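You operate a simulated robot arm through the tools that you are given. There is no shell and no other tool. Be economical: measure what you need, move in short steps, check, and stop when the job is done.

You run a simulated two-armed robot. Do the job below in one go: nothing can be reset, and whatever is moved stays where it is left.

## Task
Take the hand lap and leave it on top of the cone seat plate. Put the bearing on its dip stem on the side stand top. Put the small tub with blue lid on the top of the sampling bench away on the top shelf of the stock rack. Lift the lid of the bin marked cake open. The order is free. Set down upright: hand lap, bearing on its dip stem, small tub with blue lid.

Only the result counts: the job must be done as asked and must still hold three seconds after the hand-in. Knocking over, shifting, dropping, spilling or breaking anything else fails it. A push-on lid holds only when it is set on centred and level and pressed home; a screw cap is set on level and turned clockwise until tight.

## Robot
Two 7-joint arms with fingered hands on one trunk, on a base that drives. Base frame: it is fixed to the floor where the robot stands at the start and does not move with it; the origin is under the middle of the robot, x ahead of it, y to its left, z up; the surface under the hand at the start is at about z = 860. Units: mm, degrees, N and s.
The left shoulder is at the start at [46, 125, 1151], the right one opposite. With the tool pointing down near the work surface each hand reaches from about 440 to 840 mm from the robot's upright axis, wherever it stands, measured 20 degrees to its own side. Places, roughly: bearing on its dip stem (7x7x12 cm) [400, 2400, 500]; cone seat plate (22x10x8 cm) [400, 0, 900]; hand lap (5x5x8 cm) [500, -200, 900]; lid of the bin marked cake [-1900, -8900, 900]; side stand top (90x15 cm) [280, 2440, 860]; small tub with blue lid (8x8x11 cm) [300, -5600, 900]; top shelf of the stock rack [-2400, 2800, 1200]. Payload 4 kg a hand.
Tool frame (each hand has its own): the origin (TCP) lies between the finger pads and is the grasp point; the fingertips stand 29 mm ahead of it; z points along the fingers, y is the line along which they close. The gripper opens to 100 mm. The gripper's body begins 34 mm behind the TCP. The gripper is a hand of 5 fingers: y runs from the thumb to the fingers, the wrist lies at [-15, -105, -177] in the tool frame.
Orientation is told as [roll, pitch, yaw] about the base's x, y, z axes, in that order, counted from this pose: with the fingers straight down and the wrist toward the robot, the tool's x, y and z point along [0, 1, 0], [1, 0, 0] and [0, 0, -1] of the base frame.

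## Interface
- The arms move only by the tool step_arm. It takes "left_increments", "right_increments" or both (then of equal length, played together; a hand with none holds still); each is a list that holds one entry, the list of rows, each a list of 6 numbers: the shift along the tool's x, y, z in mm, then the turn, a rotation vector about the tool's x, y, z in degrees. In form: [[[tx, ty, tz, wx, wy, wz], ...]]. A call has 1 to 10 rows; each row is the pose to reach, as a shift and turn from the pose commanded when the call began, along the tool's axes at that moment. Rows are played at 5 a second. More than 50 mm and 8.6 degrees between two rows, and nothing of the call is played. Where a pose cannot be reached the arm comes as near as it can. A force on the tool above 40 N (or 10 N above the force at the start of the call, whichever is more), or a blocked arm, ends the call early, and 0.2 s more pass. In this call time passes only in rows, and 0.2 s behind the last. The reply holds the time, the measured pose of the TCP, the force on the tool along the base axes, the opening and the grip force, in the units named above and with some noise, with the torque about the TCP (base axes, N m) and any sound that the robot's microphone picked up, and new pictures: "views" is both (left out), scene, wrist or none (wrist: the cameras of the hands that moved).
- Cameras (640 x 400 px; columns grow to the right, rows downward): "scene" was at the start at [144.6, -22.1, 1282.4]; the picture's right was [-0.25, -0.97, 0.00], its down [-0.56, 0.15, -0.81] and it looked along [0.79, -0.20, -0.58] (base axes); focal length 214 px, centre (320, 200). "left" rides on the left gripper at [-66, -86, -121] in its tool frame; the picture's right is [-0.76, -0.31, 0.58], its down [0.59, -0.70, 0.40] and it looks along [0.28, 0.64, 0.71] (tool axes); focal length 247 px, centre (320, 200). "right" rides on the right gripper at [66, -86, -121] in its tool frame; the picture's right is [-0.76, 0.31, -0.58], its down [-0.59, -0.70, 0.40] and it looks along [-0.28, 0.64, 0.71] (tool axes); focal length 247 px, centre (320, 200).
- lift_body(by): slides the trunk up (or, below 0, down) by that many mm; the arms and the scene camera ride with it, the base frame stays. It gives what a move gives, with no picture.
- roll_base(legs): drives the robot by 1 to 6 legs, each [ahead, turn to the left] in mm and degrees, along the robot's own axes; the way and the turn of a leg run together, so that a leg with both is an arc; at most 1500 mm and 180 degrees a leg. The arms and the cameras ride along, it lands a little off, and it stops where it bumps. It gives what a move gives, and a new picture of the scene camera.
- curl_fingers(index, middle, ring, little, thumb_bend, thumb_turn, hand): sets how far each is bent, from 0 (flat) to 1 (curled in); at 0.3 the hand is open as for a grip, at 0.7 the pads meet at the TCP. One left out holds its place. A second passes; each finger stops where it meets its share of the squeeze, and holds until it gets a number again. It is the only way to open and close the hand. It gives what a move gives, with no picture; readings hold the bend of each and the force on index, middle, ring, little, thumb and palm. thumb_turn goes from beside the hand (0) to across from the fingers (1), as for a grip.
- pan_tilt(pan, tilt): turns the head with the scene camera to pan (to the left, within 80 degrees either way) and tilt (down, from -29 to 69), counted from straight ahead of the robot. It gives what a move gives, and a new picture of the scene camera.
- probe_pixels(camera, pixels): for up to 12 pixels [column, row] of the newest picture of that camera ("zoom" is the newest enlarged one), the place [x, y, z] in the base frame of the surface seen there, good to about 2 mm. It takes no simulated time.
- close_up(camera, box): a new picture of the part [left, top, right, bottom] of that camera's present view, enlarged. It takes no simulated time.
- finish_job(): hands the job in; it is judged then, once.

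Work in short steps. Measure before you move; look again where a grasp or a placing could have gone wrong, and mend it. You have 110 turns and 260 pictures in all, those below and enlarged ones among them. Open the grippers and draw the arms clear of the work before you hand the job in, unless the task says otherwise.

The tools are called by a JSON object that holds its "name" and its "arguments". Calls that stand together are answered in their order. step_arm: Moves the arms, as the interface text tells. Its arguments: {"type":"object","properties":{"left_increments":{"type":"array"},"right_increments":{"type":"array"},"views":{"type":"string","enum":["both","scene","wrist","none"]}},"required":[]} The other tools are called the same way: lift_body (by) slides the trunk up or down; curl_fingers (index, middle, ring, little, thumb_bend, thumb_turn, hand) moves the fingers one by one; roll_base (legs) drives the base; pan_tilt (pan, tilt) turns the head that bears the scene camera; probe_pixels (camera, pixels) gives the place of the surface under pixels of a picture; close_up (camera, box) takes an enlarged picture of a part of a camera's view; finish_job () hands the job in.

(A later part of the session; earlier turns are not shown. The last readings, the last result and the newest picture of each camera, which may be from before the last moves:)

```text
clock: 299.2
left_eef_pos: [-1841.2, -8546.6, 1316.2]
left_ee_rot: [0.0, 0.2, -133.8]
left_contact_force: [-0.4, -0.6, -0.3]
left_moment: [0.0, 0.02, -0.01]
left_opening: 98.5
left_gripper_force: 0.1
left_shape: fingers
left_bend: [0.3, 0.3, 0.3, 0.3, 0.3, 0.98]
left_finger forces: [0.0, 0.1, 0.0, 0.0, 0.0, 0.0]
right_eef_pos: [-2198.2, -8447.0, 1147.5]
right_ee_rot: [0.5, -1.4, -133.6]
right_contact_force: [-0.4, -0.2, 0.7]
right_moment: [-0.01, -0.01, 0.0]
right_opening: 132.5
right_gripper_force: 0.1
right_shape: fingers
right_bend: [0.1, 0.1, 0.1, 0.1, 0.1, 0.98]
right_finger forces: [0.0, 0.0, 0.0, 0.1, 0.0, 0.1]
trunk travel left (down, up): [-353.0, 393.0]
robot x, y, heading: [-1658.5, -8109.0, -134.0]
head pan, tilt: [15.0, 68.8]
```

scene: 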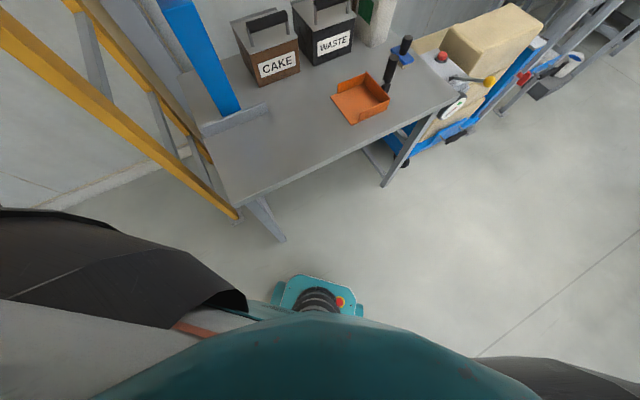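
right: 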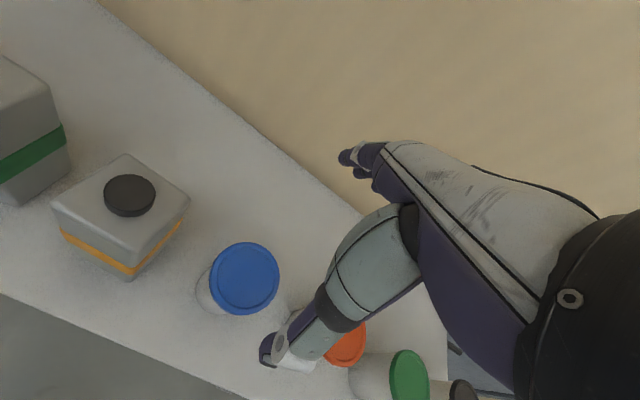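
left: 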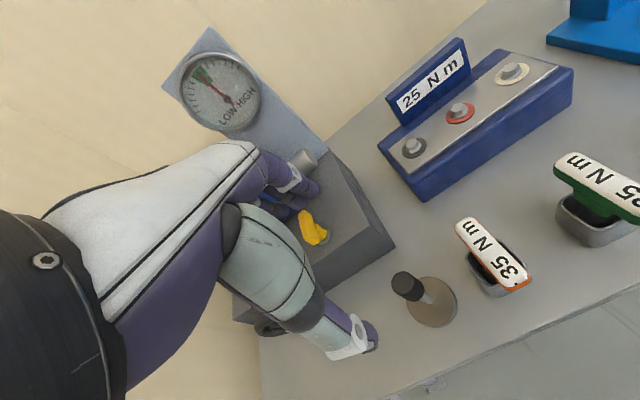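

The left forearm met the yellow ladder/column at the table's left end. I measure the ladder, the lever and the bin.

{"name": "probe_pixels", "arguments": {"camera": "scene", "pixels": [[235, 213], [150, 135], [60, 70], [205, 155], [265, 205], [270, 50], [298, 45], [265, 22], [190, 10], [235, 20], [400, 20], [390, 70]]}}

{"name": "close_up", "arguments": {"camera": "scene", "box": [200, 0, 400, 125]}}

```text
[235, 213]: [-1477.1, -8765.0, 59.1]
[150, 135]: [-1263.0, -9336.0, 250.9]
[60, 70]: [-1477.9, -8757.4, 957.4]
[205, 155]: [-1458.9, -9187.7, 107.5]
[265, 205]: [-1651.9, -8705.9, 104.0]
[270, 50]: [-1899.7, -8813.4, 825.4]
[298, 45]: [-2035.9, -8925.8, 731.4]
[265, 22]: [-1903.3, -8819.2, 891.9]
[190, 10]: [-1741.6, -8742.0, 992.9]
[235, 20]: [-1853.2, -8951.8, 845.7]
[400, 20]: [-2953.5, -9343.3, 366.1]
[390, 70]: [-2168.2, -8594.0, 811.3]
```

```text
3.20 times, centred on (300, 62) of scene
```

zoom: 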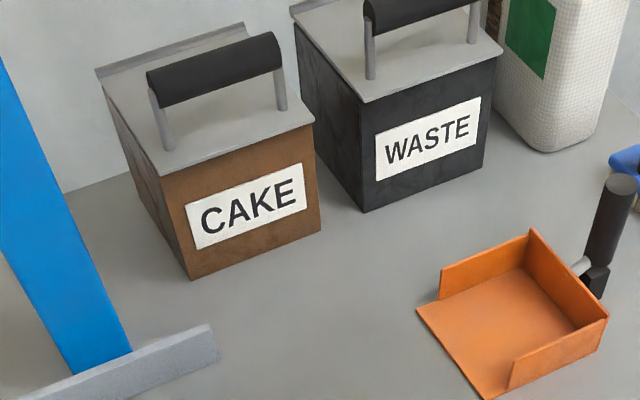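

Nothing obvious within reach; I look left again and measure my left arm against the ladder and surroundings.

{"name": "pan_tilt", "arguments": {"pan": 65, "tilt": 15}}

{"name": "probe_pixels", "arguments": {"camera": "scene", "pixels": [[100, 200], [160, 150], [220, 100], [60, 300], [120, 330], [200, 200], [250, 60], [300, 100], [320, 200], [260, 250], [30, 150], [180, 60]]}}

```text
clock: 300.5
left_eef_pos: [-1842.7, -8546.6, 1316.6]
left_ee_rot: [0.0, 0.2, -133.7]
left_contact_force: [0.6, -0.3, 0.0]
left_moment: [0.02, 0.02, -0.06]
left_opening: 98.6
left_gripper_force: 0.1
left_shape: fingers
left_bend: [0.3, 0.3, 0.3, 0.3, 0.3, 0.98]
left_finger forces: [0.1, 0.0, 0.0, 0.0, 0.0, 0.0]
right_eef_pos: [-2198.6, -8447.4, 1149.0]
right_ee_rot: [0.4, -1.4, -133.7]
right_contact_force: [0.2, -0.7, 0.7]
right_moment: [0.0, 0.01, 0.0]
right_opening: 132.5
right_gripper_force: 0.0
right_shape: fingers
right_bend: [0.1, 0.1, 0.1, 0.1, 0.1, 0.98]
right_finger forces: [0.0, 0.1, 0.0, 0.0, 0.0, 0.0]
trunk travel left (down, up): [-353.0, 393.0]
robot x, y, heading: [-1656.8, -8108.9, -134.1]
head pan, tilt: [65.0, 15.0]
```

scene: 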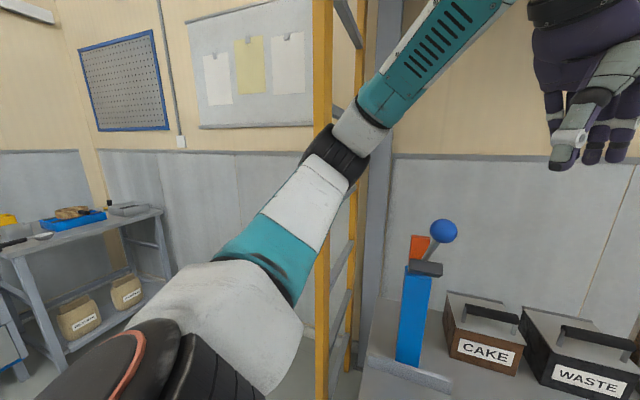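

```text
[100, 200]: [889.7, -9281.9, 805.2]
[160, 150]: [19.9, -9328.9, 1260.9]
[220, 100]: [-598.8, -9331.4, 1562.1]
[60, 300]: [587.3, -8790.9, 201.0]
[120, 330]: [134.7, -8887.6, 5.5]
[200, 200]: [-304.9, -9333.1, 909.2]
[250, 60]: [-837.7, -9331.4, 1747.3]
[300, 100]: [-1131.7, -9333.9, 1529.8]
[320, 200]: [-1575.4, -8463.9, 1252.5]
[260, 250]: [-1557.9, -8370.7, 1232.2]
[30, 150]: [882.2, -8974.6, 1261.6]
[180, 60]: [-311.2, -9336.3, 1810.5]
```

The left arm seems ~200 mm clear. I look to the right-rear too.

{"name": "pan_tilt", "arguments": {"pan": -80, "tilt": 40}}

{"name": "pan_tilt", "arguments": {"pan": 80, "tilt": 50}}

```text
clock: 302.8
left_eef_pos: [-1842.2, -8546.0, 1317.5]
left_ee_rot: [0.0, 0.1, -133.9]
left_contact_force: [-0.1, -0.9, 0.0]
left_moment: [0.01, -0.02, 0.0]
left_opening: 98.8
left_gripper_force: 0.0
left_shape: fingers
left_bend: [0.3, 0.3, 0.3, 0.3, 0.3, 0.98]
left_finger forces: [0.1, 0.0, 0.0, 0.0, 0.0, 0.0]
right_eef_pos: [-2199.1, -8447.0, 1149.1]
right_ee_rot: [0.4, -1.3, -133.7]
right_contact_force: [-0.3, -0.2, 0.2]
right_moment: [-0.02, 0.03, 0.01]
right_opening: 132.5
right_gripper_force: 0.0
right_shape: fingers
right_bend: [0.1, 0.1, 0.1, 0.1, 0.1, 0.98]
right_finger forces: [0.0, 0.0, 0.0, 0.0, 0.0, 0.1]
trunk travel left (down, up): [-353.0, 393.0]
robot x, y, heading: [-1660.3, -8107.3, -133.8]
head pan, tilt: [-80.0, 40.0]
```

scene: 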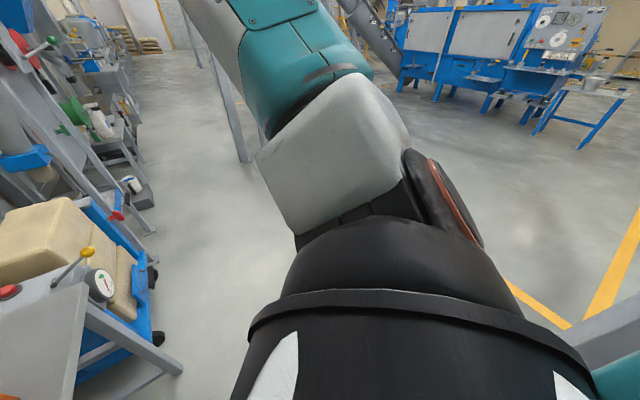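

```text
clock: 305.2
left_eef_pos: [-1841.9, -8545.1, 1317.1]
left_ee_rot: [-0.1, 0.3, -133.7]
left_contact_force: [0.8, 0.7, -0.5]
left_moment: [0.04, 0.01, 0.02]
left_opening: 98.8
left_gripper_force: 0.1
left_shape: fingers
left_bend: [0.3, 0.3, 0.3, 0.3, 0.3, 0.98]
left_finger forces: [0.1, 0.0, 0.0, 0.0, 0.1, 0.0]
right_eef_pos: [-2198.2, -8446.4, 1148.5]
right_ee_rot: [0.5, -1.3, -133.8]
right_contact_force: [0.5, -0.5, 0.0]
right_moment: [-0.04, 0.02, -0.02]
right_opening: 132.5
right_gripper_force: 0.3
right_shape: fingers
right_bend: [0.1, 0.1, 0.1, 0.1, 0.1, 0.98]
right_finger forces: [0.0, 0.1, 0.0, 0.0, 0.1, 0.0]
trunk travel left (down, up): [-353.0, 393.0]
robot x, y, heading: [-1651.2, -8104.6, -134.0]
head pan, tilt: [80.0, 50.0]
```

scene: 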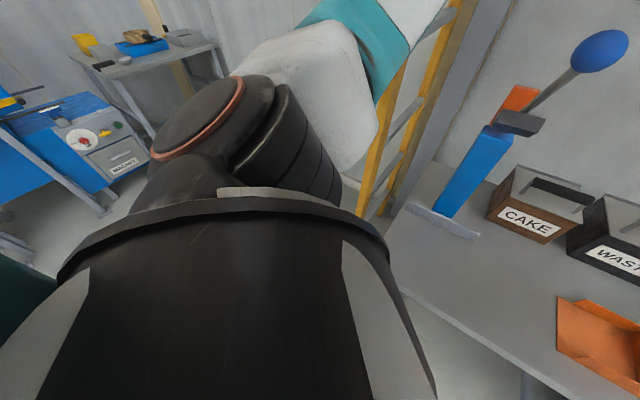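

The picture at pan −80 shows the mezzanine post right behind my right rear, so the base's tail hit it. I turn back right, move further along, then turn left with the tail clear.

{"name": "roll_base", "arguments": {"legs": [[0, -36], [400, 0]]}}

{"name": "roll_base", "arguments": {"legs": [[0, 80]]}}

{"name": "pan_tilt", "arguments": {"pan": 12, "tilt": 45}}

```text
clock: 309.5
left_eef_pos: [-2460.4, -8422.2, 1316.2]
left_ee_rot: [-0.1, 0.2, -170.0]
left_contact_force: [-0.5, -1.1, 0.2]
left_moment: [-0.03, 0.02, -0.04]
left_opening: 98.7
left_gripper_force: 0.1
left_shape: fingers
left_bend: [0.3, 0.3, 0.3, 0.3, 0.3, 0.98]
left_finger forces: [0.0, 0.0, 0.0, 0.0, 0.0, 0.0]
right_eef_pos: [-2690.5, -8129.7, 1147.9]
right_ee_rot: [0.4, -1.3, -169.9]
right_contact_force: [-0.1, 0.1, 0.6]
right_moment: [-0.01, -0.04, -0.01]
right_opening: 132.4
right_gripper_force: 0.1
right_shape: fingers
right_bend: [0.1, 0.1, 0.1, 0.1, 0.1, 0.98]
right_finger forces: [0.0, 0.1, 0.1, 0.0, 0.1, 0.0]
trunk travel left (down, up): [-353.0, 393.0]
robot x, y, heading: [-2053.6, -8174.5, -170.2]
head pan, tilt: [80.0, 50.0]
```

scene: 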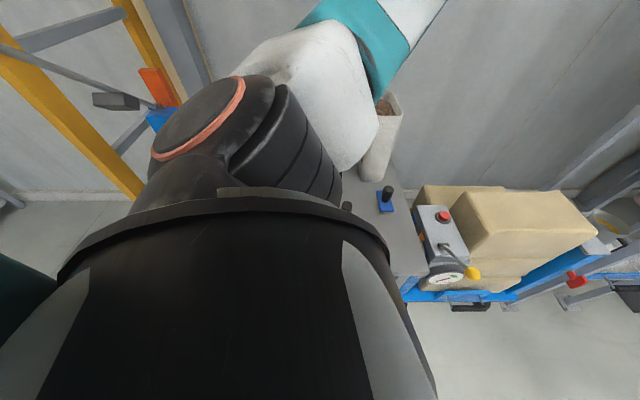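

```text
clock: 313.4
left_eef_pos: [-1882.3, -8619.7, 1317.7]
left_ee_rot: [0.0, 0.2, -89.9]
left_contact_force: [0.3, 0.2, 0.2]
left_moment: [0.04, -0.01, 0.04]
left_opening: 98.6
left_gripper_force: 0.1
left_shape: fingers
left_bend: [0.3, 0.3, 0.3, 0.3, 0.3, 0.98]
left_finger forces: [0.0, 0.0, 0.0, 0.0, 0.0, 0.1]
right_eef_pos: [-2207.8, -8794.5, 1148.6]
right_ee_rot: [0.5, -1.5, -89.8]
right_contact_force: [-0.5, 0.4, -0.2]
right_moment: [-0.01, 0.02, 0.0]
right_opening: 132.5
right_gripper_force: 0.1
right_shape: fingers
right_bend: [0.1, 0.1, 0.1, 0.1, 0.1, 0.98]
right_finger forces: [0.0, 0.0, 0.0, 0.1, 0.0, 0.0]
trunk travel left (down, up): [-353.0, 393.0]
robot x, y, heading: [-2054.1, -8176.6, -89.8]
head pan, tilt: [80.0, 50.0]
```

scene: 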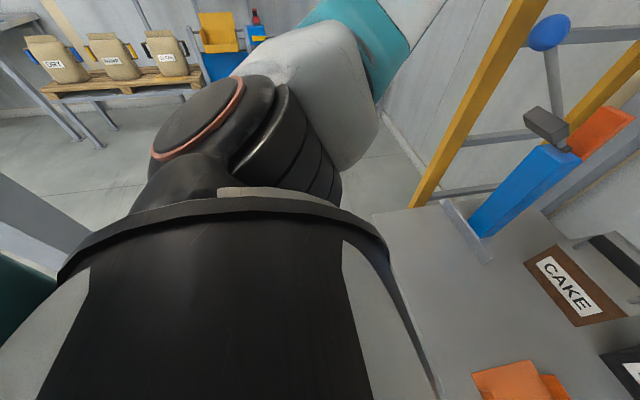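

```text
clock: 314.8
left_eef_pos: [-1882.7, -8618.5, 1317.2]
left_ee_rot: [-0.1, 0.2, -89.9]
left_contact_force: [0.1, 1.1, -0.5]
left_moment: [0.0, -0.04, -0.03]
left_opening: 98.8
left_gripper_force: 0.1
left_shape: fingers
left_bend: [0.3, 0.3, 0.3, 0.3, 0.3, 0.98]
left_finger forces: [0.0, 0.1, 0.1, 0.0, 0.0, 0.1]
right_eef_pos: [-2209.0, -8794.5, 1148.5]
right_ee_rot: [0.4, -1.5, -90.0]
right_contact_force: [-0.3, -0.2, 0.1]
right_moment: [0.02, 0.0, 0.02]
right_opening: 132.5
right_gripper_force: 0.0
right_shape: fingers
right_bend: [0.1, 0.1, 0.1, 0.1, 0.1, 0.98]
right_finger forces: [0.1, 0.0, 0.0, 0.1, 0.0, 0.0]
trunk travel left (down, up): [-353.0, 393.0]
robot x, y, heading: [-2055.0, -8174.8, -90.0]
head pan, tilt: [12.0, 45.0]
```

scene: 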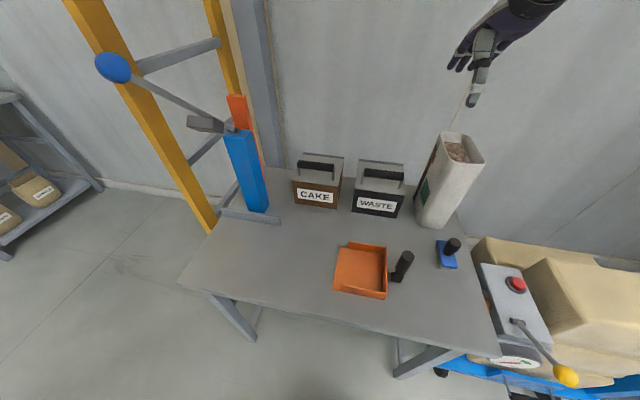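

Now I stand facing the bins at heading −90. I enlarge and measure the CAKE lid and its handle.

{"name": "close_up", "arguments": {"camera": "scene", "box": [260, 130, 420, 230]}}

{"name": "probe_pixels", "arguments": {"camera": "scene", "pixels": [[300, 165], [318, 167], [336, 169], [318, 183], [318, 177], [320, 157], [343, 165], [296, 180], [341, 187], [255, 140], [125, 75], [210, 123]]}}

```text
4.00 times, centred on (340, 180) of scene
```

zoom: 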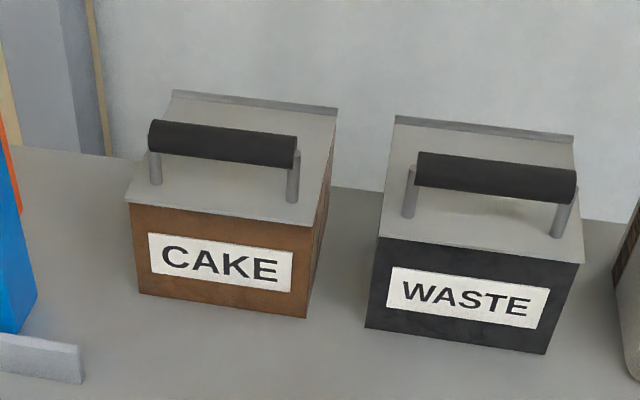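

```text
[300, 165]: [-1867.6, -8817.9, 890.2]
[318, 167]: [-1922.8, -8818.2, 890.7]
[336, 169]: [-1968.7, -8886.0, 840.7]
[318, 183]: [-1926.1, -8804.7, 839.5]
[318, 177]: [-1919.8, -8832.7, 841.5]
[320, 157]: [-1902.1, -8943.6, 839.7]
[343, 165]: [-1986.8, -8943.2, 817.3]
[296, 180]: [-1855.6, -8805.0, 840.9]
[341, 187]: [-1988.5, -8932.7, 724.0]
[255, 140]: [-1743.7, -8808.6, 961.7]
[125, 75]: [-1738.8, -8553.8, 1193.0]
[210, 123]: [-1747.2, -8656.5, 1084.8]
```

Lid top z 840, front y −8800, hinge at the back (~−8965). The handle bar lies along x at about y −8830, z 886. The lever on the left would be in the left forearm's way, so I'll use the right hand: first raise the left hand high above the lever.

{"name": "step_arm", "arguments": {"left_increments": [[[0, -10, -45, 0, 0, 0], [0, -20, -90, 0, 0, 0], [0, -30, -135, 0, 0, 0], [0, -40, -170, 0, 0, 0]]], "views": "none"}}

{"name": "curl_fingers", "arguments": {"hand": "right", "index": 0.3, "middle": 0.3, "ring": 0.3, "little": 0.3, "thumb_bend": 0.3}}

```text
clock: 315.8
left_eef_pos: [-1884.8, -8577.7, 1489.2]
left_ee_rot: [0.0, 0.2, -90.0]
left_contact_force: [-0.1, -0.7, 0.4]
left_moment: [0.0, -0.03, -0.02]
left_opening: 98.4
left_gripper_force: 0.0
left_shape: fingers
left_bend: [0.3, 0.3, 0.3, 0.3, 0.3, 0.98]
left_finger forces: [0.0, 0.0, 0.0, 0.0, 0.0, 0.0]
right_eef_pos: [-2210.5, -8794.4, 1148.5]
right_ee_rot: [0.4, -1.4, -89.8]
right_contact_force: [0.1, -0.3, 1.0]
right_moment: [-0.04, -0.03, -0.02]
right_opening: 132.6
right_gripper_force: 0.0
right_shape: fingers
right_bend: [0.1, 0.1, 0.1, 0.1, 0.1, 0.98]
right_finger forces: [0.0, 0.0, 0.0, 0.1, 0.1, 0.0]
trunk travel left (down, up): [-353.0, 393.0]
robot x, y, heading: [-2056.1, -8175.3, -90.1]
head pan, tilt: [12.0, 45.0]
```

```text
clock: 316.8
left_eef_pos: [-1883.0, -8578.9, 1487.3]
left_ee_rot: [0.0, 0.2, -89.8]
left_contact_force: [-0.4, 0.1, 0.3]
left_moment: [0.04, -0.01, 0.01]
left_opening: 98.7
left_gripper_force: 0.0
left_shape: fingers
left_bend: [0.3, 0.3, 0.3, 0.3, 0.3, 0.98]
left_finger forces: [0.0, 0.0, 0.0, 0.1, 0.0, 0.0]
right_eef_pos: [-2207.4, -8794.9, 1148.0]
right_ee_rot: [0.4, -1.4, -89.7]
right_contact_force: [0.1, -0.4, 0.3]
right_moment: [0.02, 0.04, 0.0]
right_opening: 99.2
right_gripper_force: 0.1
right_shape: fingers
right_bend: [0.3, 0.3, 0.3, 0.3, 0.3, 0.98]
right_finger forces: [0.1, 0.1, 0.0, 0.1, 0.0, 0.1]
trunk travel left (down, up): [-353.0, 393.0]
robot x, y, heading: [-2053.1, -8175.0, -90.0]
head pan, tilt: [12.0, 45.0]
```

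Next I turn 23° left; the left hand passes well above the lever, the tail is far from the post.

{"name": "roll_base", "arguments": {"legs": [[0, 23]]}}

{"name": "pan_tilt", "arguments": {"pan": -10, "tilt": 45}}

```text
clock: 318.4
left_eef_pos: [-1739.5, -8480.7, 1487.0]
left_ee_rot: [-0.1, 0.2, -67.0]
left_contact_force: [0.0, -0.1, 0.2]
left_moment: [0.02, -0.01, -0.02]
left_opening: 98.5
left_gripper_force: 0.0
left_shape: fingers
left_bend: [0.3, 0.3, 0.3, 0.3, 0.3, 0.98]
left_finger forces: [0.1, 0.0, 0.1, 0.1, 0.0, 0.0]
right_eef_pos: [-1955.3, -8806.2, 1149.1]
right_ee_rot: [0.4, -1.4, -66.8]
right_contact_force: [0.8, 0.8, 0.0]
right_moment: [-0.02, 0.0, 0.02]
right_opening: 98.9
right_gripper_force: 0.1
right_shape: fingers
right_bend: [0.3, 0.3, 0.3, 0.3, 0.3, 0.98]
right_finger forces: [0.0, 0.0, 0.0, 0.1, 0.0, 0.0]
trunk travel left (down, up): [-353.0, 393.0]
robot x, y, heading: [-2055.5, -8180.3, -66.7]
head pan, tilt: [12.0, 45.0]
```

scene: 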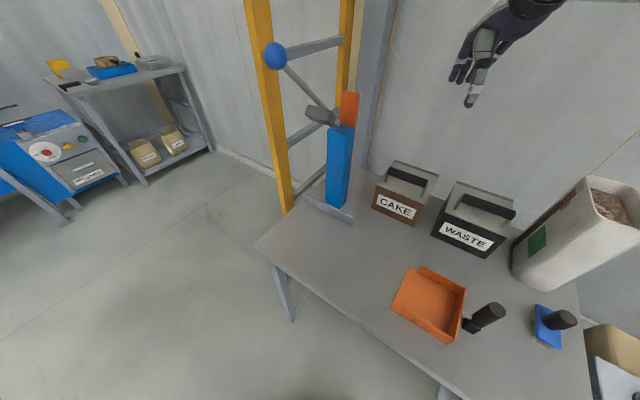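

```text
clock: 319.3
left_eef_pos: [-1739.1, -8481.3, 1487.1]
left_ee_rot: [-0.1, 0.2, -67.0]
left_contact_force: [0.3, 0.0, 0.9]
left_moment: [0.0, 0.0, 0.01]
left_opening: 98.7
left_gripper_force: 0.0
left_shape: fingers
left_bend: [0.3, 0.3, 0.3, 0.3, 0.3, 0.98]
left_finger forces: [0.0, 0.0, 0.0, 0.0, 0.0, 0.0]
right_eef_pos: [-1953.8, -8806.4, 1149.1]
right_ee_rot: [0.4, -1.4, -66.9]
right_contact_force: [0.3, 0.3, 0.1]
right_moment: [0.01, 0.0, 0.01]
right_opening: 98.7
right_gripper_force: 0.1
right_shape: fingers
right_bend: [0.3, 0.3, 0.3, 0.3, 0.3, 0.98]
right_finger forces: [0.1, 0.0, 0.0, 0.0, 0.1, 0.0]
trunk travel left (down, up): [-353.0, 393.0]
robot x, y, heading: [-2054.7, -8177.3, -67.1]
head pan, tilt: [-10.0, 45.0]
```

scene: 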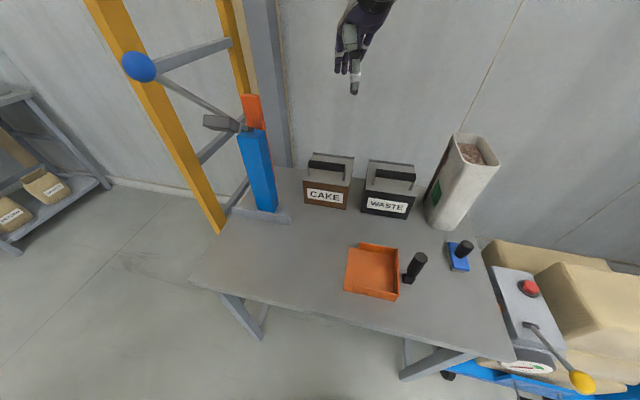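

I lower the trunk 100 mm, then set the right hand over the CAKE handle with yaw −90.

{"name": "lift_body", "arguments": {"by": -100}}

{"name": "step_arm", "arguments": {"right_increments": [[[8, 10, 5, 0, 0, 6], [16, 20, 10, 0, 0, 12], [24, 30, 15, 0, 0, 18], [32, 40, 20, 0, 0, 23]]], "views": "both"}}

```text
clock: 320.6
left_eef_pos: [-1740.6, -8480.0, 1388.3]
left_ee_rot: [-0.1, 0.1, -66.9]
left_contact_force: [0.2, 0.2, 0.6]
left_moment: [0.01, 0.01, 0.01]
left_opening: 98.7
left_gripper_force: 0.1
left_shape: fingers
left_bend: [0.3, 0.3, 0.3, 0.3, 0.3, 0.98]
left_finger forces: [0.0, 0.1, 0.0, 0.1, 0.0, 0.1]
right_eef_pos: [-1956.5, -8805.7, 1048.8]
right_ee_rot: [0.4, -1.5, -66.9]
right_contact_force: [-0.2, -0.4, 0.0]
right_moment: [0.02, -0.01, 0.01]
right_opening: 98.9
right_gripper_force: 0.0
right_shape: fingers
right_bend: [0.3, 0.3, 0.3, 0.3, 0.3, 0.98]
right_finger forces: [0.1, 0.1, 0.0, 0.0, 0.0, 0.0]
trunk travel left (down, up): [-253.0, 493.0]
robot x, y, heading: [-2053.5, -8179.6, -67.1]
head pan, tilt: [-10.0, 45.0]
```

```text
clock: 321.6
left_eef_pos: [-1740.7, -8480.6, 1388.2]
left_ee_rot: [0.0, 0.3, -66.9]
left_contact_force: [-0.9, 0.0, 0.4]
left_moment: [-0.02, -0.05, -0.01]
left_opening: 99.0
left_gripper_force: 0.0
left_shape: fingers
left_bend: [0.3, 0.3, 0.3, 0.3, 0.3, 0.98]
left_finger forces: [0.0, 0.1, 0.1, 0.1, 0.0, 0.1]
right_eef_pos: [-1930.1, -8837.3, 1029.2]
right_ee_rot: [1.0, -1.2, -90.0]
right_contact_force: [0.0, -0.1, 1.2]
right_moment: [0.0, 0.01, 0.03]
right_opening: 98.9
right_gripper_force: 0.0
right_shape: fingers
right_bend: [0.3, 0.3, 0.3, 0.3, 0.3, 0.98]
right_finger forces: [0.1, 0.0, 0.1, 0.0, 0.0, 0.1]
right hand out of reach, approached as far as the arm can: row 4
trunk travel left (down, up): [-253.0, 493.0]
robot x, y, heading: [-2051.3, -8180.1, -67.0]
head pan, tilt: [-10.0, 45.0]
```

scene: 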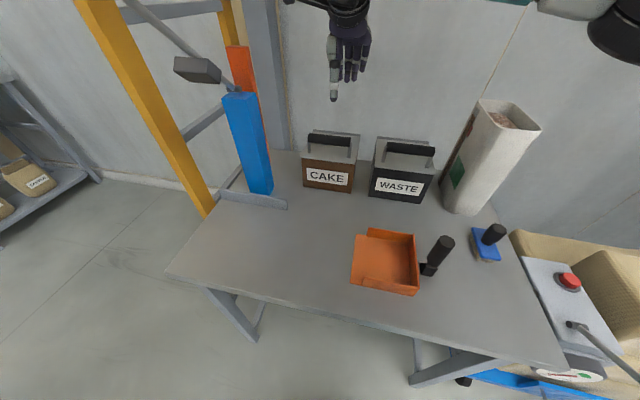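
right: 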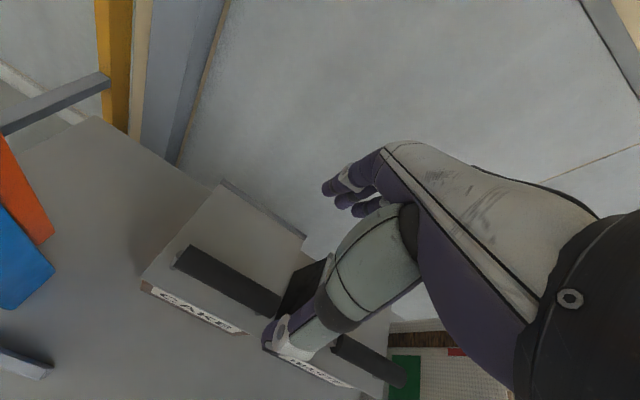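

Reach ends at x −1930 with yaw −90. I draw the hand 60 mm right, turn the base 8° further left, and use a yaw near −78.

{"name": "step_arm", "arguments": {"right_increments": [[[-45, 0, 0, 0, 0, 0], [-90, 0, 0, 0, 0, 0]]], "views": "none"}}

{"name": "roll_base", "arguments": {"legs": [[0, 9]]}}

```text
clock: 322.2
left_eef_pos: [-1740.3, -8481.5, 1387.0]
left_ee_rot: [0.0, 0.3, -67.0]
left_contact_force: [-0.1, 0.8, 0.1]
left_moment: [0.01, -0.01, -0.02]
left_opening: 98.8
left_gripper_force: 0.0
left_shape: fingers
left_bend: [0.3, 0.3, 0.3, 0.3, 0.3, 0.98]
left_finger forces: [0.0, 0.1, 0.0, 0.0, 0.0, 0.0]
right_eef_pos: [-2020.3, -8838.1, 1026.3]
right_ee_rot: [1.0, -1.1, -89.9]
right_contact_force: [-0.3, -0.1, -0.1]
right_moment: [-0.02, -0.02, -0.03]
right_opening: 98.6
right_gripper_force: 0.0
right_shape: fingers
right_bend: [0.3, 0.3, 0.3, 0.3, 0.3, 0.98]
right_finger forces: [0.0, 0.0, 0.0, 0.0, 0.0, 0.0]
trunk travel left (down, up): [-253.0, 493.0]
robot x, y, heading: [-2053.1, -8175.2, -67.1]
head pan, tilt: [-10.0, 45.0]
```

```text
clock: 323.3
left_eef_pos: [-1695.2, -8426.3, 1387.7]
left_ee_rot: [0.0, 0.3, -57.9]
left_contact_force: [-0.1, 0.0, 0.6]
left_moment: [-0.02, 0.04, 0.0]
left_opening: 98.6
left_gripper_force: 0.1
left_shape: fingers
left_bend: [0.3, 0.3, 0.3, 0.3, 0.3, 0.98]
left_finger forces: [0.1, 0.0, 0.0, 0.0, 0.1, 0.0]
right_eef_pos: [-1913.9, -8822.3, 1027.0]
right_ee_rot: [0.8, -1.1, -80.8]
right_contact_force: [-0.2, -0.4, -0.2]
right_moment: [0.03, 0.02, 0.0]
right_opening: 98.9
right_gripper_force: 0.1
right_shape: fingers
right_bend: [0.3, 0.3, 0.3, 0.3, 0.3, 0.98]
right_finger forces: [0.0, 0.1, 0.1, 0.1, 0.1, 0.0]
trunk travel left (down, up): [-253.0, 493.0]
robot x, y, heading: [-2050.9, -8175.2, -58.0]
head pan, tilt: [-10.0, 45.0]
```

scene: 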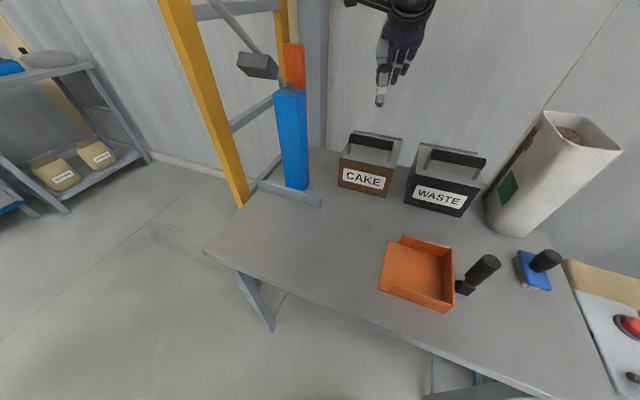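

The hand is above the handle now. I check the bar's exact place with the wrist camera.

{"name": "close_up", "arguments": {"camera": "right", "box": [0, 0, 640, 400]}}

{"name": "probe_pixels", "arguments": {"camera": "scene", "pixels": [[352, 137], [370, 142], [390, 147], [370, 139], [370, 145], [370, 160]]}}

```text
1.00 times, centred on (320, 200) of right (not enlarged: the box is as wide or as high as the picture)
```

zoom: 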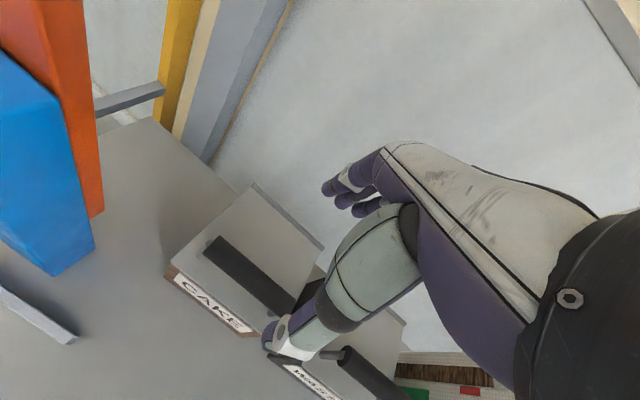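

```text
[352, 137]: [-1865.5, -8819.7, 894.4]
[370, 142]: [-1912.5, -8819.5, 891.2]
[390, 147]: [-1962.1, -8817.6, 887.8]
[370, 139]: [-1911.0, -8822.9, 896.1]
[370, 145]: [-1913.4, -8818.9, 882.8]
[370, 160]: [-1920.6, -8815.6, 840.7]
```

The bar's axis is y −8830, z 886. I descend over it.

{"name": "step_arm", "arguments": {"right_increments": [[[0, 8, 35, 0, 0, 0], [0, 8, 70, 0, 0, 0], [0, 8, 105, 0, 0, 0], [0, 8, 130, 0, 0, 0], [0, 8, 140, 0, 0, 0]]], "views": "both"}}

```text
clock: 324.5
left_eef_pos: [-1695.6, -8428.7, 1387.1]
left_ee_rot: [0.1, 0.2, -58.1]
left_contact_force: [1.0, -0.1, 0.9]
left_moment: [-0.02, 0.01, -0.01]
left_opening: 98.7
left_gripper_force: 0.1
left_shape: fingers
left_bend: [0.3, 0.3, 0.3, 0.3, 0.3, 0.98]
left_finger forces: [0.1, 0.0, 0.0, 0.0, 0.0, 0.0]
right_eef_pos: [-1910.7, -8834.2, 887.2]
right_ee_rot: [1.0, -1.1, -80.8]
right_contact_force: [0.2, 1.1, -0.2]
right_moment: [0.01, -0.03, -0.03]
right_opening: 99.1
right_gripper_force: 0.1
right_shape: fingers
right_bend: [0.3, 0.3, 0.3, 0.3, 0.3, 0.98]
right_finger forces: [0.1, 0.1, 0.1, 0.1, 0.1, 0.0]
trunk travel left (down, up): [-253.0, 493.0]
robot x, y, heading: [-2053.6, -8175.4, -57.8]
head pan, tilt: [-10.0, 45.0]
```

scene: 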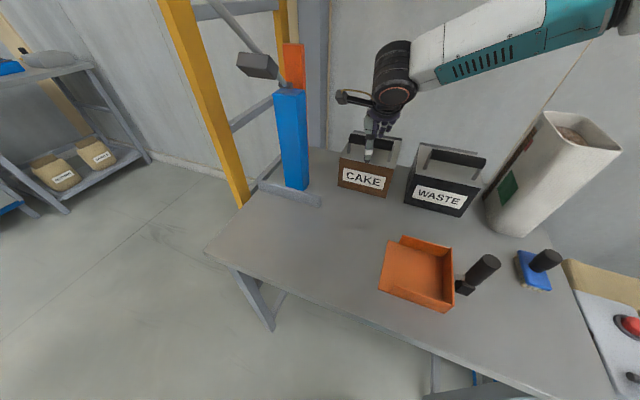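
right: 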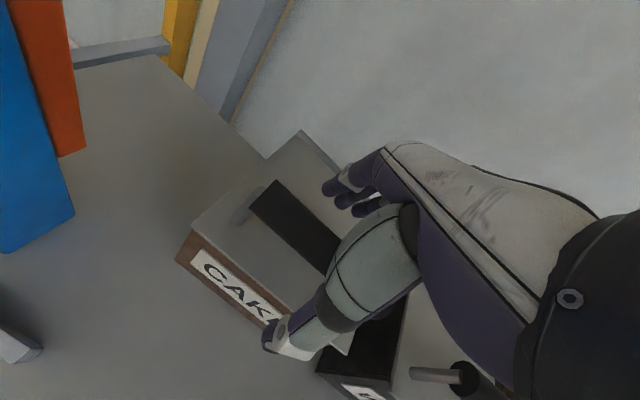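

The bar is between thumb and fingers. I close, then swing the lid the first 30° along its hinge arc with the hand tilting along half-way.

{"name": "curl_fingers", "arguments": {"hand": "right", "index": 0.7, "middle": 0.7, "ring": 0.7, "little": 0.7, "thumb_bend": 0.7}}

{"name": "step_arm", "arguments": {"right_increments": [[[-1, 4, -11, 2, 0, 0], [-1, 9, -23, 5, 0, 0], [-2, 15, -33, 7, 0, 0], [-3, 22, -44, 10, 0, 0], [-4, 30, -53, 12, 0, 0], [-6, 39, -62, 15, 0, 0]]], "views": "both"}}

```text
clock: 325.5
left_eef_pos: [-1695.3, -8428.6, 1387.3]
left_ee_rot: [0.0, 0.2, -57.9]
left_contact_force: [-0.3, 0.0, 0.5]
left_moment: [0.0, -0.04, -0.01]
left_opening: 98.3
left_gripper_force: 0.0
left_shape: fingers
left_bend: [0.3, 0.3, 0.3, 0.3, 0.3, 0.98]
left_finger forces: [0.1, 0.0, 0.0, 0.0, 0.0, 0.0]
right_eef_pos: [-1912.6, -8834.8, 886.3]
right_ee_rot: [0.9, -1.2, -80.7]
right_contact_force: [0.2, 1.9, -0.7]
right_moment: [-0.02, 0.03, -0.01]
right_opening: 13.1
right_gripper_force: 4.5
right_shape: fingers
right_bend: [0.66, 0.7, 0.7, 0.7, 0.67, 0.97]
right_finger forces: [4.3, 0.1, 0.1, 0.0, 4.5, 0.0]
trunk travel left (down, up): [-253.0, 493.0]
robot x, y, heading: [-2052.0, -8178.9, -57.9]
head pan, tilt: [-10.0, 45.0]
```

```text
clock: 326.9
left_eef_pos: [-1695.2, -8429.7, 1386.6]
left_ee_rot: [0.0, 0.4, -57.9]
left_contact_force: [-0.4, -0.2, 0.5]
left_moment: [-0.03, 0.04, 0.04]
left_opening: 98.5
left_gripper_force: 0.0
left_shape: fingers
left_bend: [0.3, 0.3, 0.3, 0.3, 0.3, 0.98]
left_finger forces: [0.0, 0.0, 0.0, 0.1, 0.1, 0.1]
right_eef_pos: [-1913.1, -8875.1, 945.9]
right_ee_rot: [1.0, 14.0, -80.5]
right_contact_force: [2.7, -8.7, -12.9]
right_moment: [0.06, -0.06, 0.06]
right_opening: 13.7
right_gripper_force: 8.1
right_shape: fingers
right_bend: [0.62, 0.69, 0.69, 0.69, 0.69, 0.97]
right_finger forces: [10.5, 1.4, 1.3, 2.0, 1.2, 0.0]
trunk travel left (down, up): [-253.0, 493.0]
robot x, y, heading: [-2053.3, -8178.9, -57.7]
head pan, tilt: [-10.0, 45.0]
```

scene: 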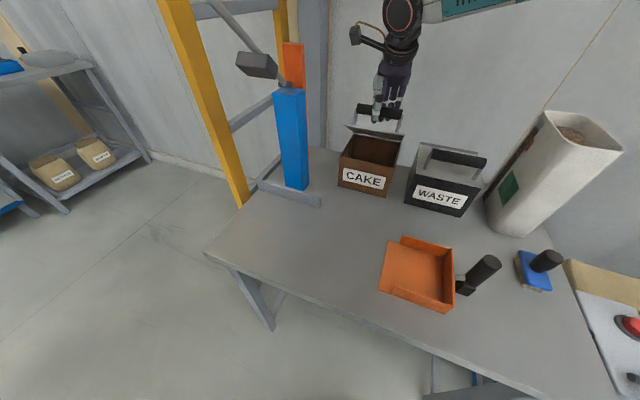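
right: 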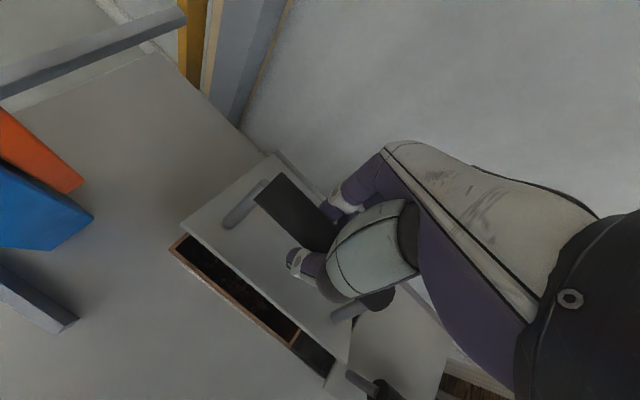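

The lid is rising (dark interior visible, lid ~28° up). I continue the arc to about 60°.

{"name": "step_arm", "arguments": {"right_increments": [[[-1, 7, -10, 2.5, 0, 0], [-3, 15, -19.6, 5, 0, 0], [-5, 24, -28, 7.5, 0, 0], [-7, 33, -36, 10, 0, 0], [-8, 43, -43, 12.5, 0, 0], [-10, 54, -50, 15, 0, 0]]], "views": "both"}}

```text
clock: 328.3
left_eef_pos: [-1692.1, -8431.2, 1386.1]
left_ee_rot: [-0.1, 0.3, -57.9]
left_contact_force: [0.2, -0.1, 0.2]
left_moment: [0.0, -0.02, 0.05]
left_opening: 98.5
left_gripper_force: 0.0
left_shape: fingers
left_bend: [0.3, 0.3, 0.3, 0.3, 0.3, 0.98]
left_finger forces: [0.0, 0.0, 0.0, 0.0, 0.0, 0.1]
right_eef_pos: [-1930.9, -8913.2, 977.3]
right_ee_rot: [1.3, 28.7, -80.0]
right_contact_force: [23.5, -7.1, -17.1]
right_moment: [-0.15, -0.58, 0.06]
right_opening: 18.9
right_gripper_force: 12.2
right_shape: fingers
right_bend: [0.59, 0.64, 0.63, 0.7, 0.68, 0.95]
right_finger forces: [8.5, 5.5, 4.7, 0.1, 3.7, 0.1]
right hand out of reach, approached as far as the arm can: row 4, 5, 6
trunk travel left (down, up): [-253.0, 493.0]
robot x, y, heading: [-2052.0, -8176.9, -58.0]
head pan, tilt: [-10.0, 45.0]
```

scene: 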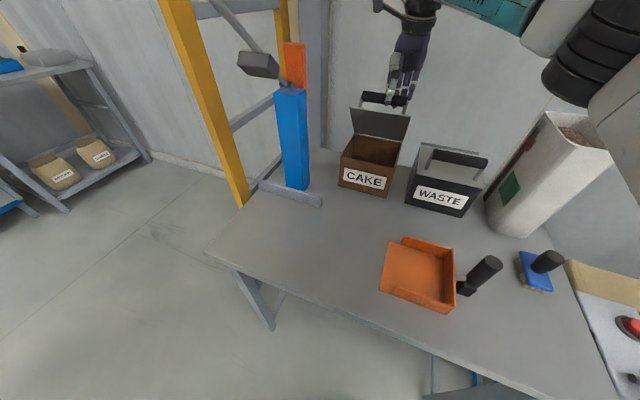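
right: 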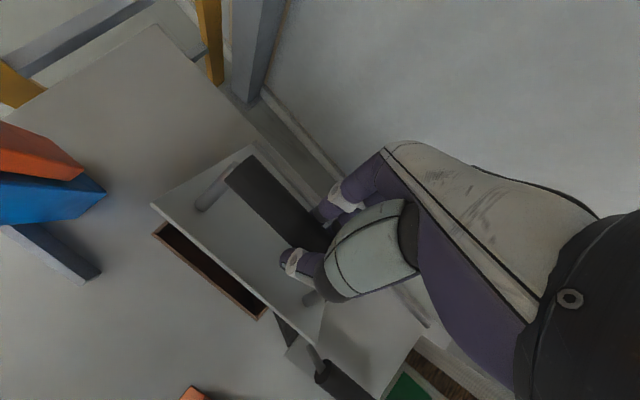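

The lid is at ~50° and the arm is at its reach. I'd continue by creeping the base forward with a slight right turn; first I check my right elbow against the tall bag.

{"name": "probe_pixels", "arguments": {"camera": "scene", "pixels": [[600, 150], [570, 125], [550, 115], [590, 80], [560, 75], [520, 200], [355, 120], [408, 132], [380, 95]]}}

{"name": "close_up", "arguments": {"camera": "scene", "box": [320, 50, 480, 200]}}

```text
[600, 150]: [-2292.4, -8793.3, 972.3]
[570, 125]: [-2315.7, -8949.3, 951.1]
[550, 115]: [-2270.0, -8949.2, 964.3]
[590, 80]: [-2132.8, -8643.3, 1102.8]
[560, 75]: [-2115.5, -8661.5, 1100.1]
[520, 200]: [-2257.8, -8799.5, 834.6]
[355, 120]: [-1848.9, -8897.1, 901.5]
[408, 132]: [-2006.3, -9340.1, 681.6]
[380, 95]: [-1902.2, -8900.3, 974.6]
```

```text
2.67 times, centred on (400, 125) of scene
```

zoom: 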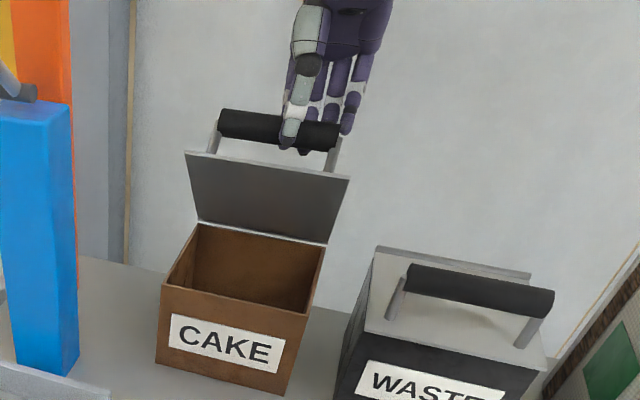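

The elbow is ~100 mm above the bag. I creep 40 mm forward.

{"name": "roll_base", "arguments": {"legs": [[40, -1.7]]}}

```text
clock: 329.2
left_eef_pos: [-1683.4, -8466.5, 1388.0]
left_ee_rot: [-0.2, 0.0, -59.5]
left_contact_force: [-1.5, 0.9, 0.4]
left_moment: [0.0, -0.04, 0.01]
left_opening: 98.5
left_gripper_force: 0.1
left_shape: fingers
left_bend: [0.3, 0.3, 0.3, 0.3, 0.3, 0.98]
left_finger forces: [0.0, 0.0, 0.0, 0.0, 0.1, 0.0]
right_eef_pos: [-1936.6, -8945.4, 977.5]
right_ee_rot: [1.1, 28.8, -81.7]
right_contact_force: [2.2, 0.4, -3.3]
right_moment: [-0.14, -0.07, 0.05]
right_opening: 17.3
right_gripper_force: 6.9
right_shape: fingers
right_bend: [0.66, 0.68, 0.68, 0.7, 0.65, 0.97]
right_finger forces: [4.2, 1.4, 1.3, 0.1, 6.6, 0.0]
trunk travel left (down, up): [-253.0, 493.0]
robot x, y, heading: [-2035.7, -8211.4, -59.5]
head pan, tilt: [-10.0, 45.0]
```

scene: 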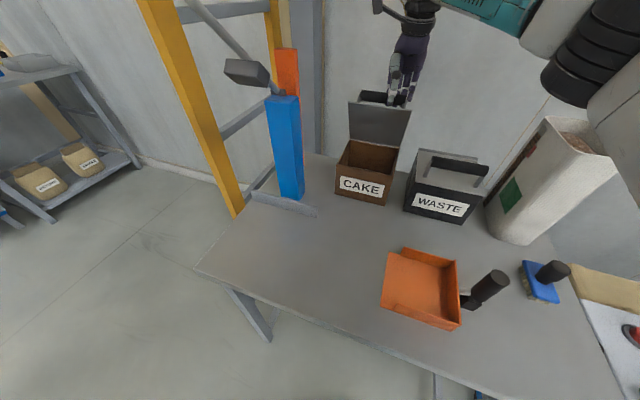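

Forces fell and the lid moved on. I creep another 50 mm.

{"name": "roll_base", "arguments": {"legs": [[50, -2.4]]}}

{"name": "close_up", "arguments": {"camera": "scene", "box": [320, 50, 480, 200]}}

{"name": "close_up", "arguments": {"camera": "right", "box": [0, 0, 640, 400]}}

```text
clock: 330.1
left_eef_pos: [-1668.5, -8525.9, 1387.0]
left_ee_rot: [-0.2, 0.1, -61.9]
left_contact_force: [0.5, -0.3, 0.9]
left_moment: [-0.02, 0.01, 0.0]
left_opening: 98.6
left_gripper_force: 0.2
left_shape: fingers
left_bend: [0.3, 0.3, 0.3, 0.3, 0.3, 0.98]
left_finger forces: [0.0, 0.1, 0.0, 0.0, 0.1, 0.0]
right_eef_pos: [-1940.0, -8992.2, 976.0]
right_ee_rot: [1.0, 28.9, -83.9]
right_contact_force: [9.4, 3.3, -7.7]
right_moment: [0.01, -0.19, -0.02]
right_opening: 16.1
right_gripper_force: 7.0
right_shape: fingers
right_bend: [0.65, 0.68, 0.67, 0.7, 0.66, 0.96]
right_finger forces: [4.4, 1.9, 2.0, 0.0, 5.7, 0.0]
trunk travel left (down, up): [-253.0, 493.0]
robot x, y, heading: [-2011.2, -8251.5, -61.7]
head pan, tilt: [-10.0, 45.0]
```

scene: 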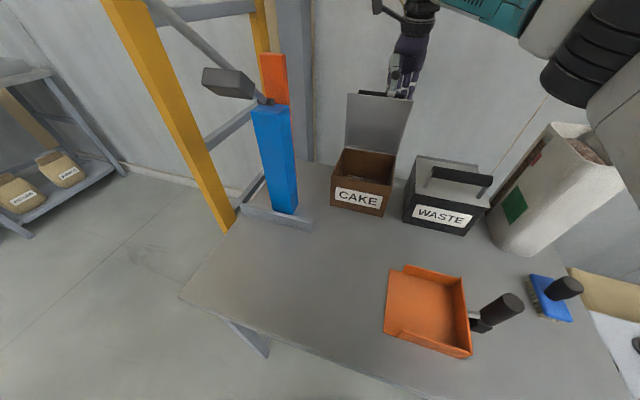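

```text
2.67 times, centred on (400, 125) of scene
```

zoom: 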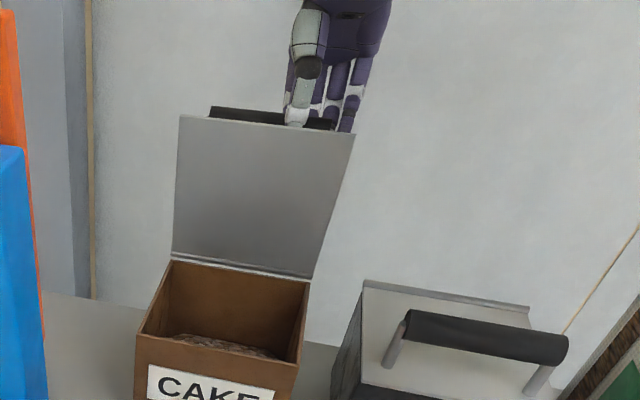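

```text
1.00 times, centred on (320, 200) of right (not enlarged: the box is as wide or as high as the picture)
```

zoom: 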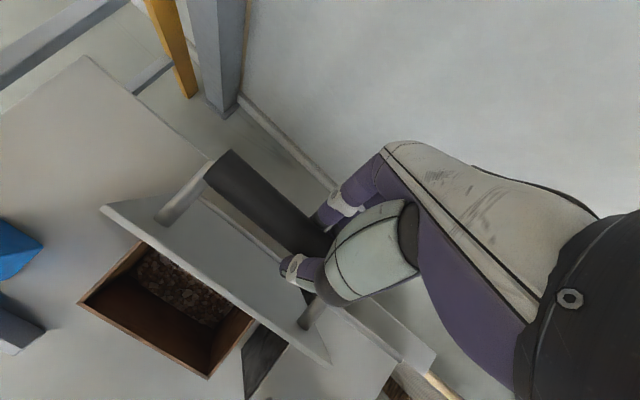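

The lid now stands near vertical. I measure its angle.

{"name": "probe_pixels", "arguments": {"camera": "scene", "pixels": [[378, 102], [376, 125], [372, 145], [360, 100], [355, 143], [400, 118]]}}

```text
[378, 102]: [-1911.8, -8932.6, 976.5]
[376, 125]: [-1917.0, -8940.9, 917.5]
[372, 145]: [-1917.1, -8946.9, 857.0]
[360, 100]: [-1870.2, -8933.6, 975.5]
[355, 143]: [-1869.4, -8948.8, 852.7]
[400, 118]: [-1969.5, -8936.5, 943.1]
```

The lid is at 83°, hinge at about y −8950. I go on past vertical: forward 28 mm, with the trunk slightly lower.

{"name": "roll_base", "arguments": {"legs": [[28, -1.3]]}}

{"name": "lift_body", "arguments": {"by": -18}}

{"name": "close_up", "arguments": {"camera": "scene", "box": [320, 50, 480, 200]}}

{"name": "probe_pixels", "arguments": {"camera": "scene", "pixels": [[374, 108], [372, 125], [368, 145], [360, 105]]}}

```text
clock: 330.9
left_eef_pos: [-1664.0, -8558.9, 1387.5]
left_ee_rot: [-0.2, 0.1, -63.2]
left_contact_force: [0.0, -0.6, 0.1]
left_moment: [0.02, 0.0, 0.01]
left_opening: 98.7
left_gripper_force: 0.1
left_shape: fingers
left_bend: [0.3, 0.3, 0.3, 0.3, 0.3, 0.98]
left_finger forces: [0.0, 0.0, 0.0, 0.0, 0.0, 0.1]
right_eef_pos: [-1945.0, -9017.2, 975.5]
right_ee_rot: [1.1, 29.1, -85.3]
right_contact_force: [4.6, 6.8, -14.6]
right_moment: [-0.06, -0.1, 0.03]
right_opening: 19.6
right_gripper_force: 7.7
right_shape: fingers
right_bend: [0.65, 0.67, 0.67, 0.7, 0.63, 0.95]
right_finger forces: [3.9, 2.4, 1.5, 0.0, 7.8, 0.1]
trunk travel left (down, up): [-253.0, 493.0]
robot x, y, heading: [-1999.1, -8278.0, -63.1]
head pan, tilt: [-10.0, 45.0]
```

scene: 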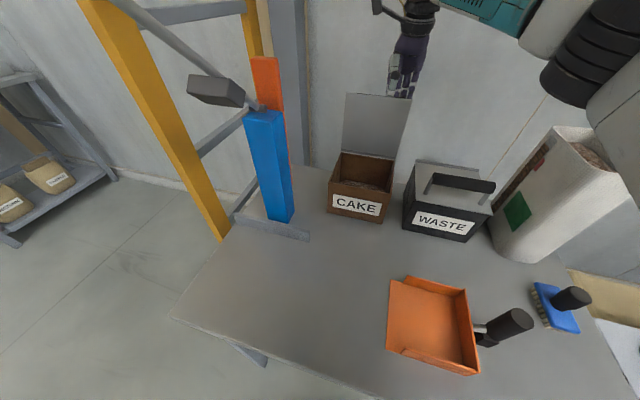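

```text
clock: 331.6
left_eef_pos: [-1663.5, -8555.8, 1370.4]
left_ee_rot: [-0.1, 0.1, -63.1]
left_contact_force: [-0.2, 0.4, 0.8]
left_moment: [0.0, -0.02, 0.01]
left_opening: 98.6
left_gripper_force: 0.0
left_shape: fingers
left_bend: [0.3, 0.3, 0.3, 0.3, 0.3, 0.98]
left_finger forces: [0.0, 0.0, 0.0, 0.1, 0.1, 0.0]
right_eef_pos: [-1945.2, -9016.4, 958.1]
right_ee_rot: [1.1, 28.8, -85.2]
right_contact_force: [1.6, 2.2, 1.9]
right_moment: [0.01, 0.01, -0.06]
right_opening: 11.2
right_gripper_force: 4.4
right_shape: fingers
right_bend: [0.67, 0.7, 0.7, 0.7, 0.67, 0.97]
right_finger forces: [3.2, 0.0, 0.0, 0.0, 5.2, 0.2]
trunk travel left (down, up): [-235.0, 511.0]
robot x, y, heading: [-1997.9, -8274.4, -63.2]
head pan, tilt: [-10.0, 45.0]
```

```text
2.67 times, centred on (400, 125) of scene
```

zoom: 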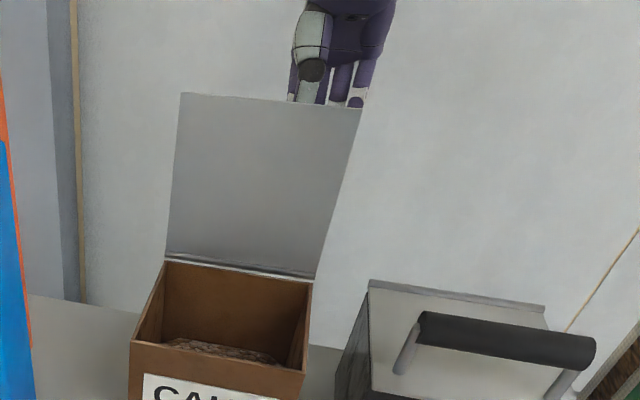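

```text
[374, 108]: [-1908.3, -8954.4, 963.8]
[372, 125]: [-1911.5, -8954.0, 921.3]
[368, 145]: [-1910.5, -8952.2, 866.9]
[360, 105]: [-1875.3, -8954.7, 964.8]
```

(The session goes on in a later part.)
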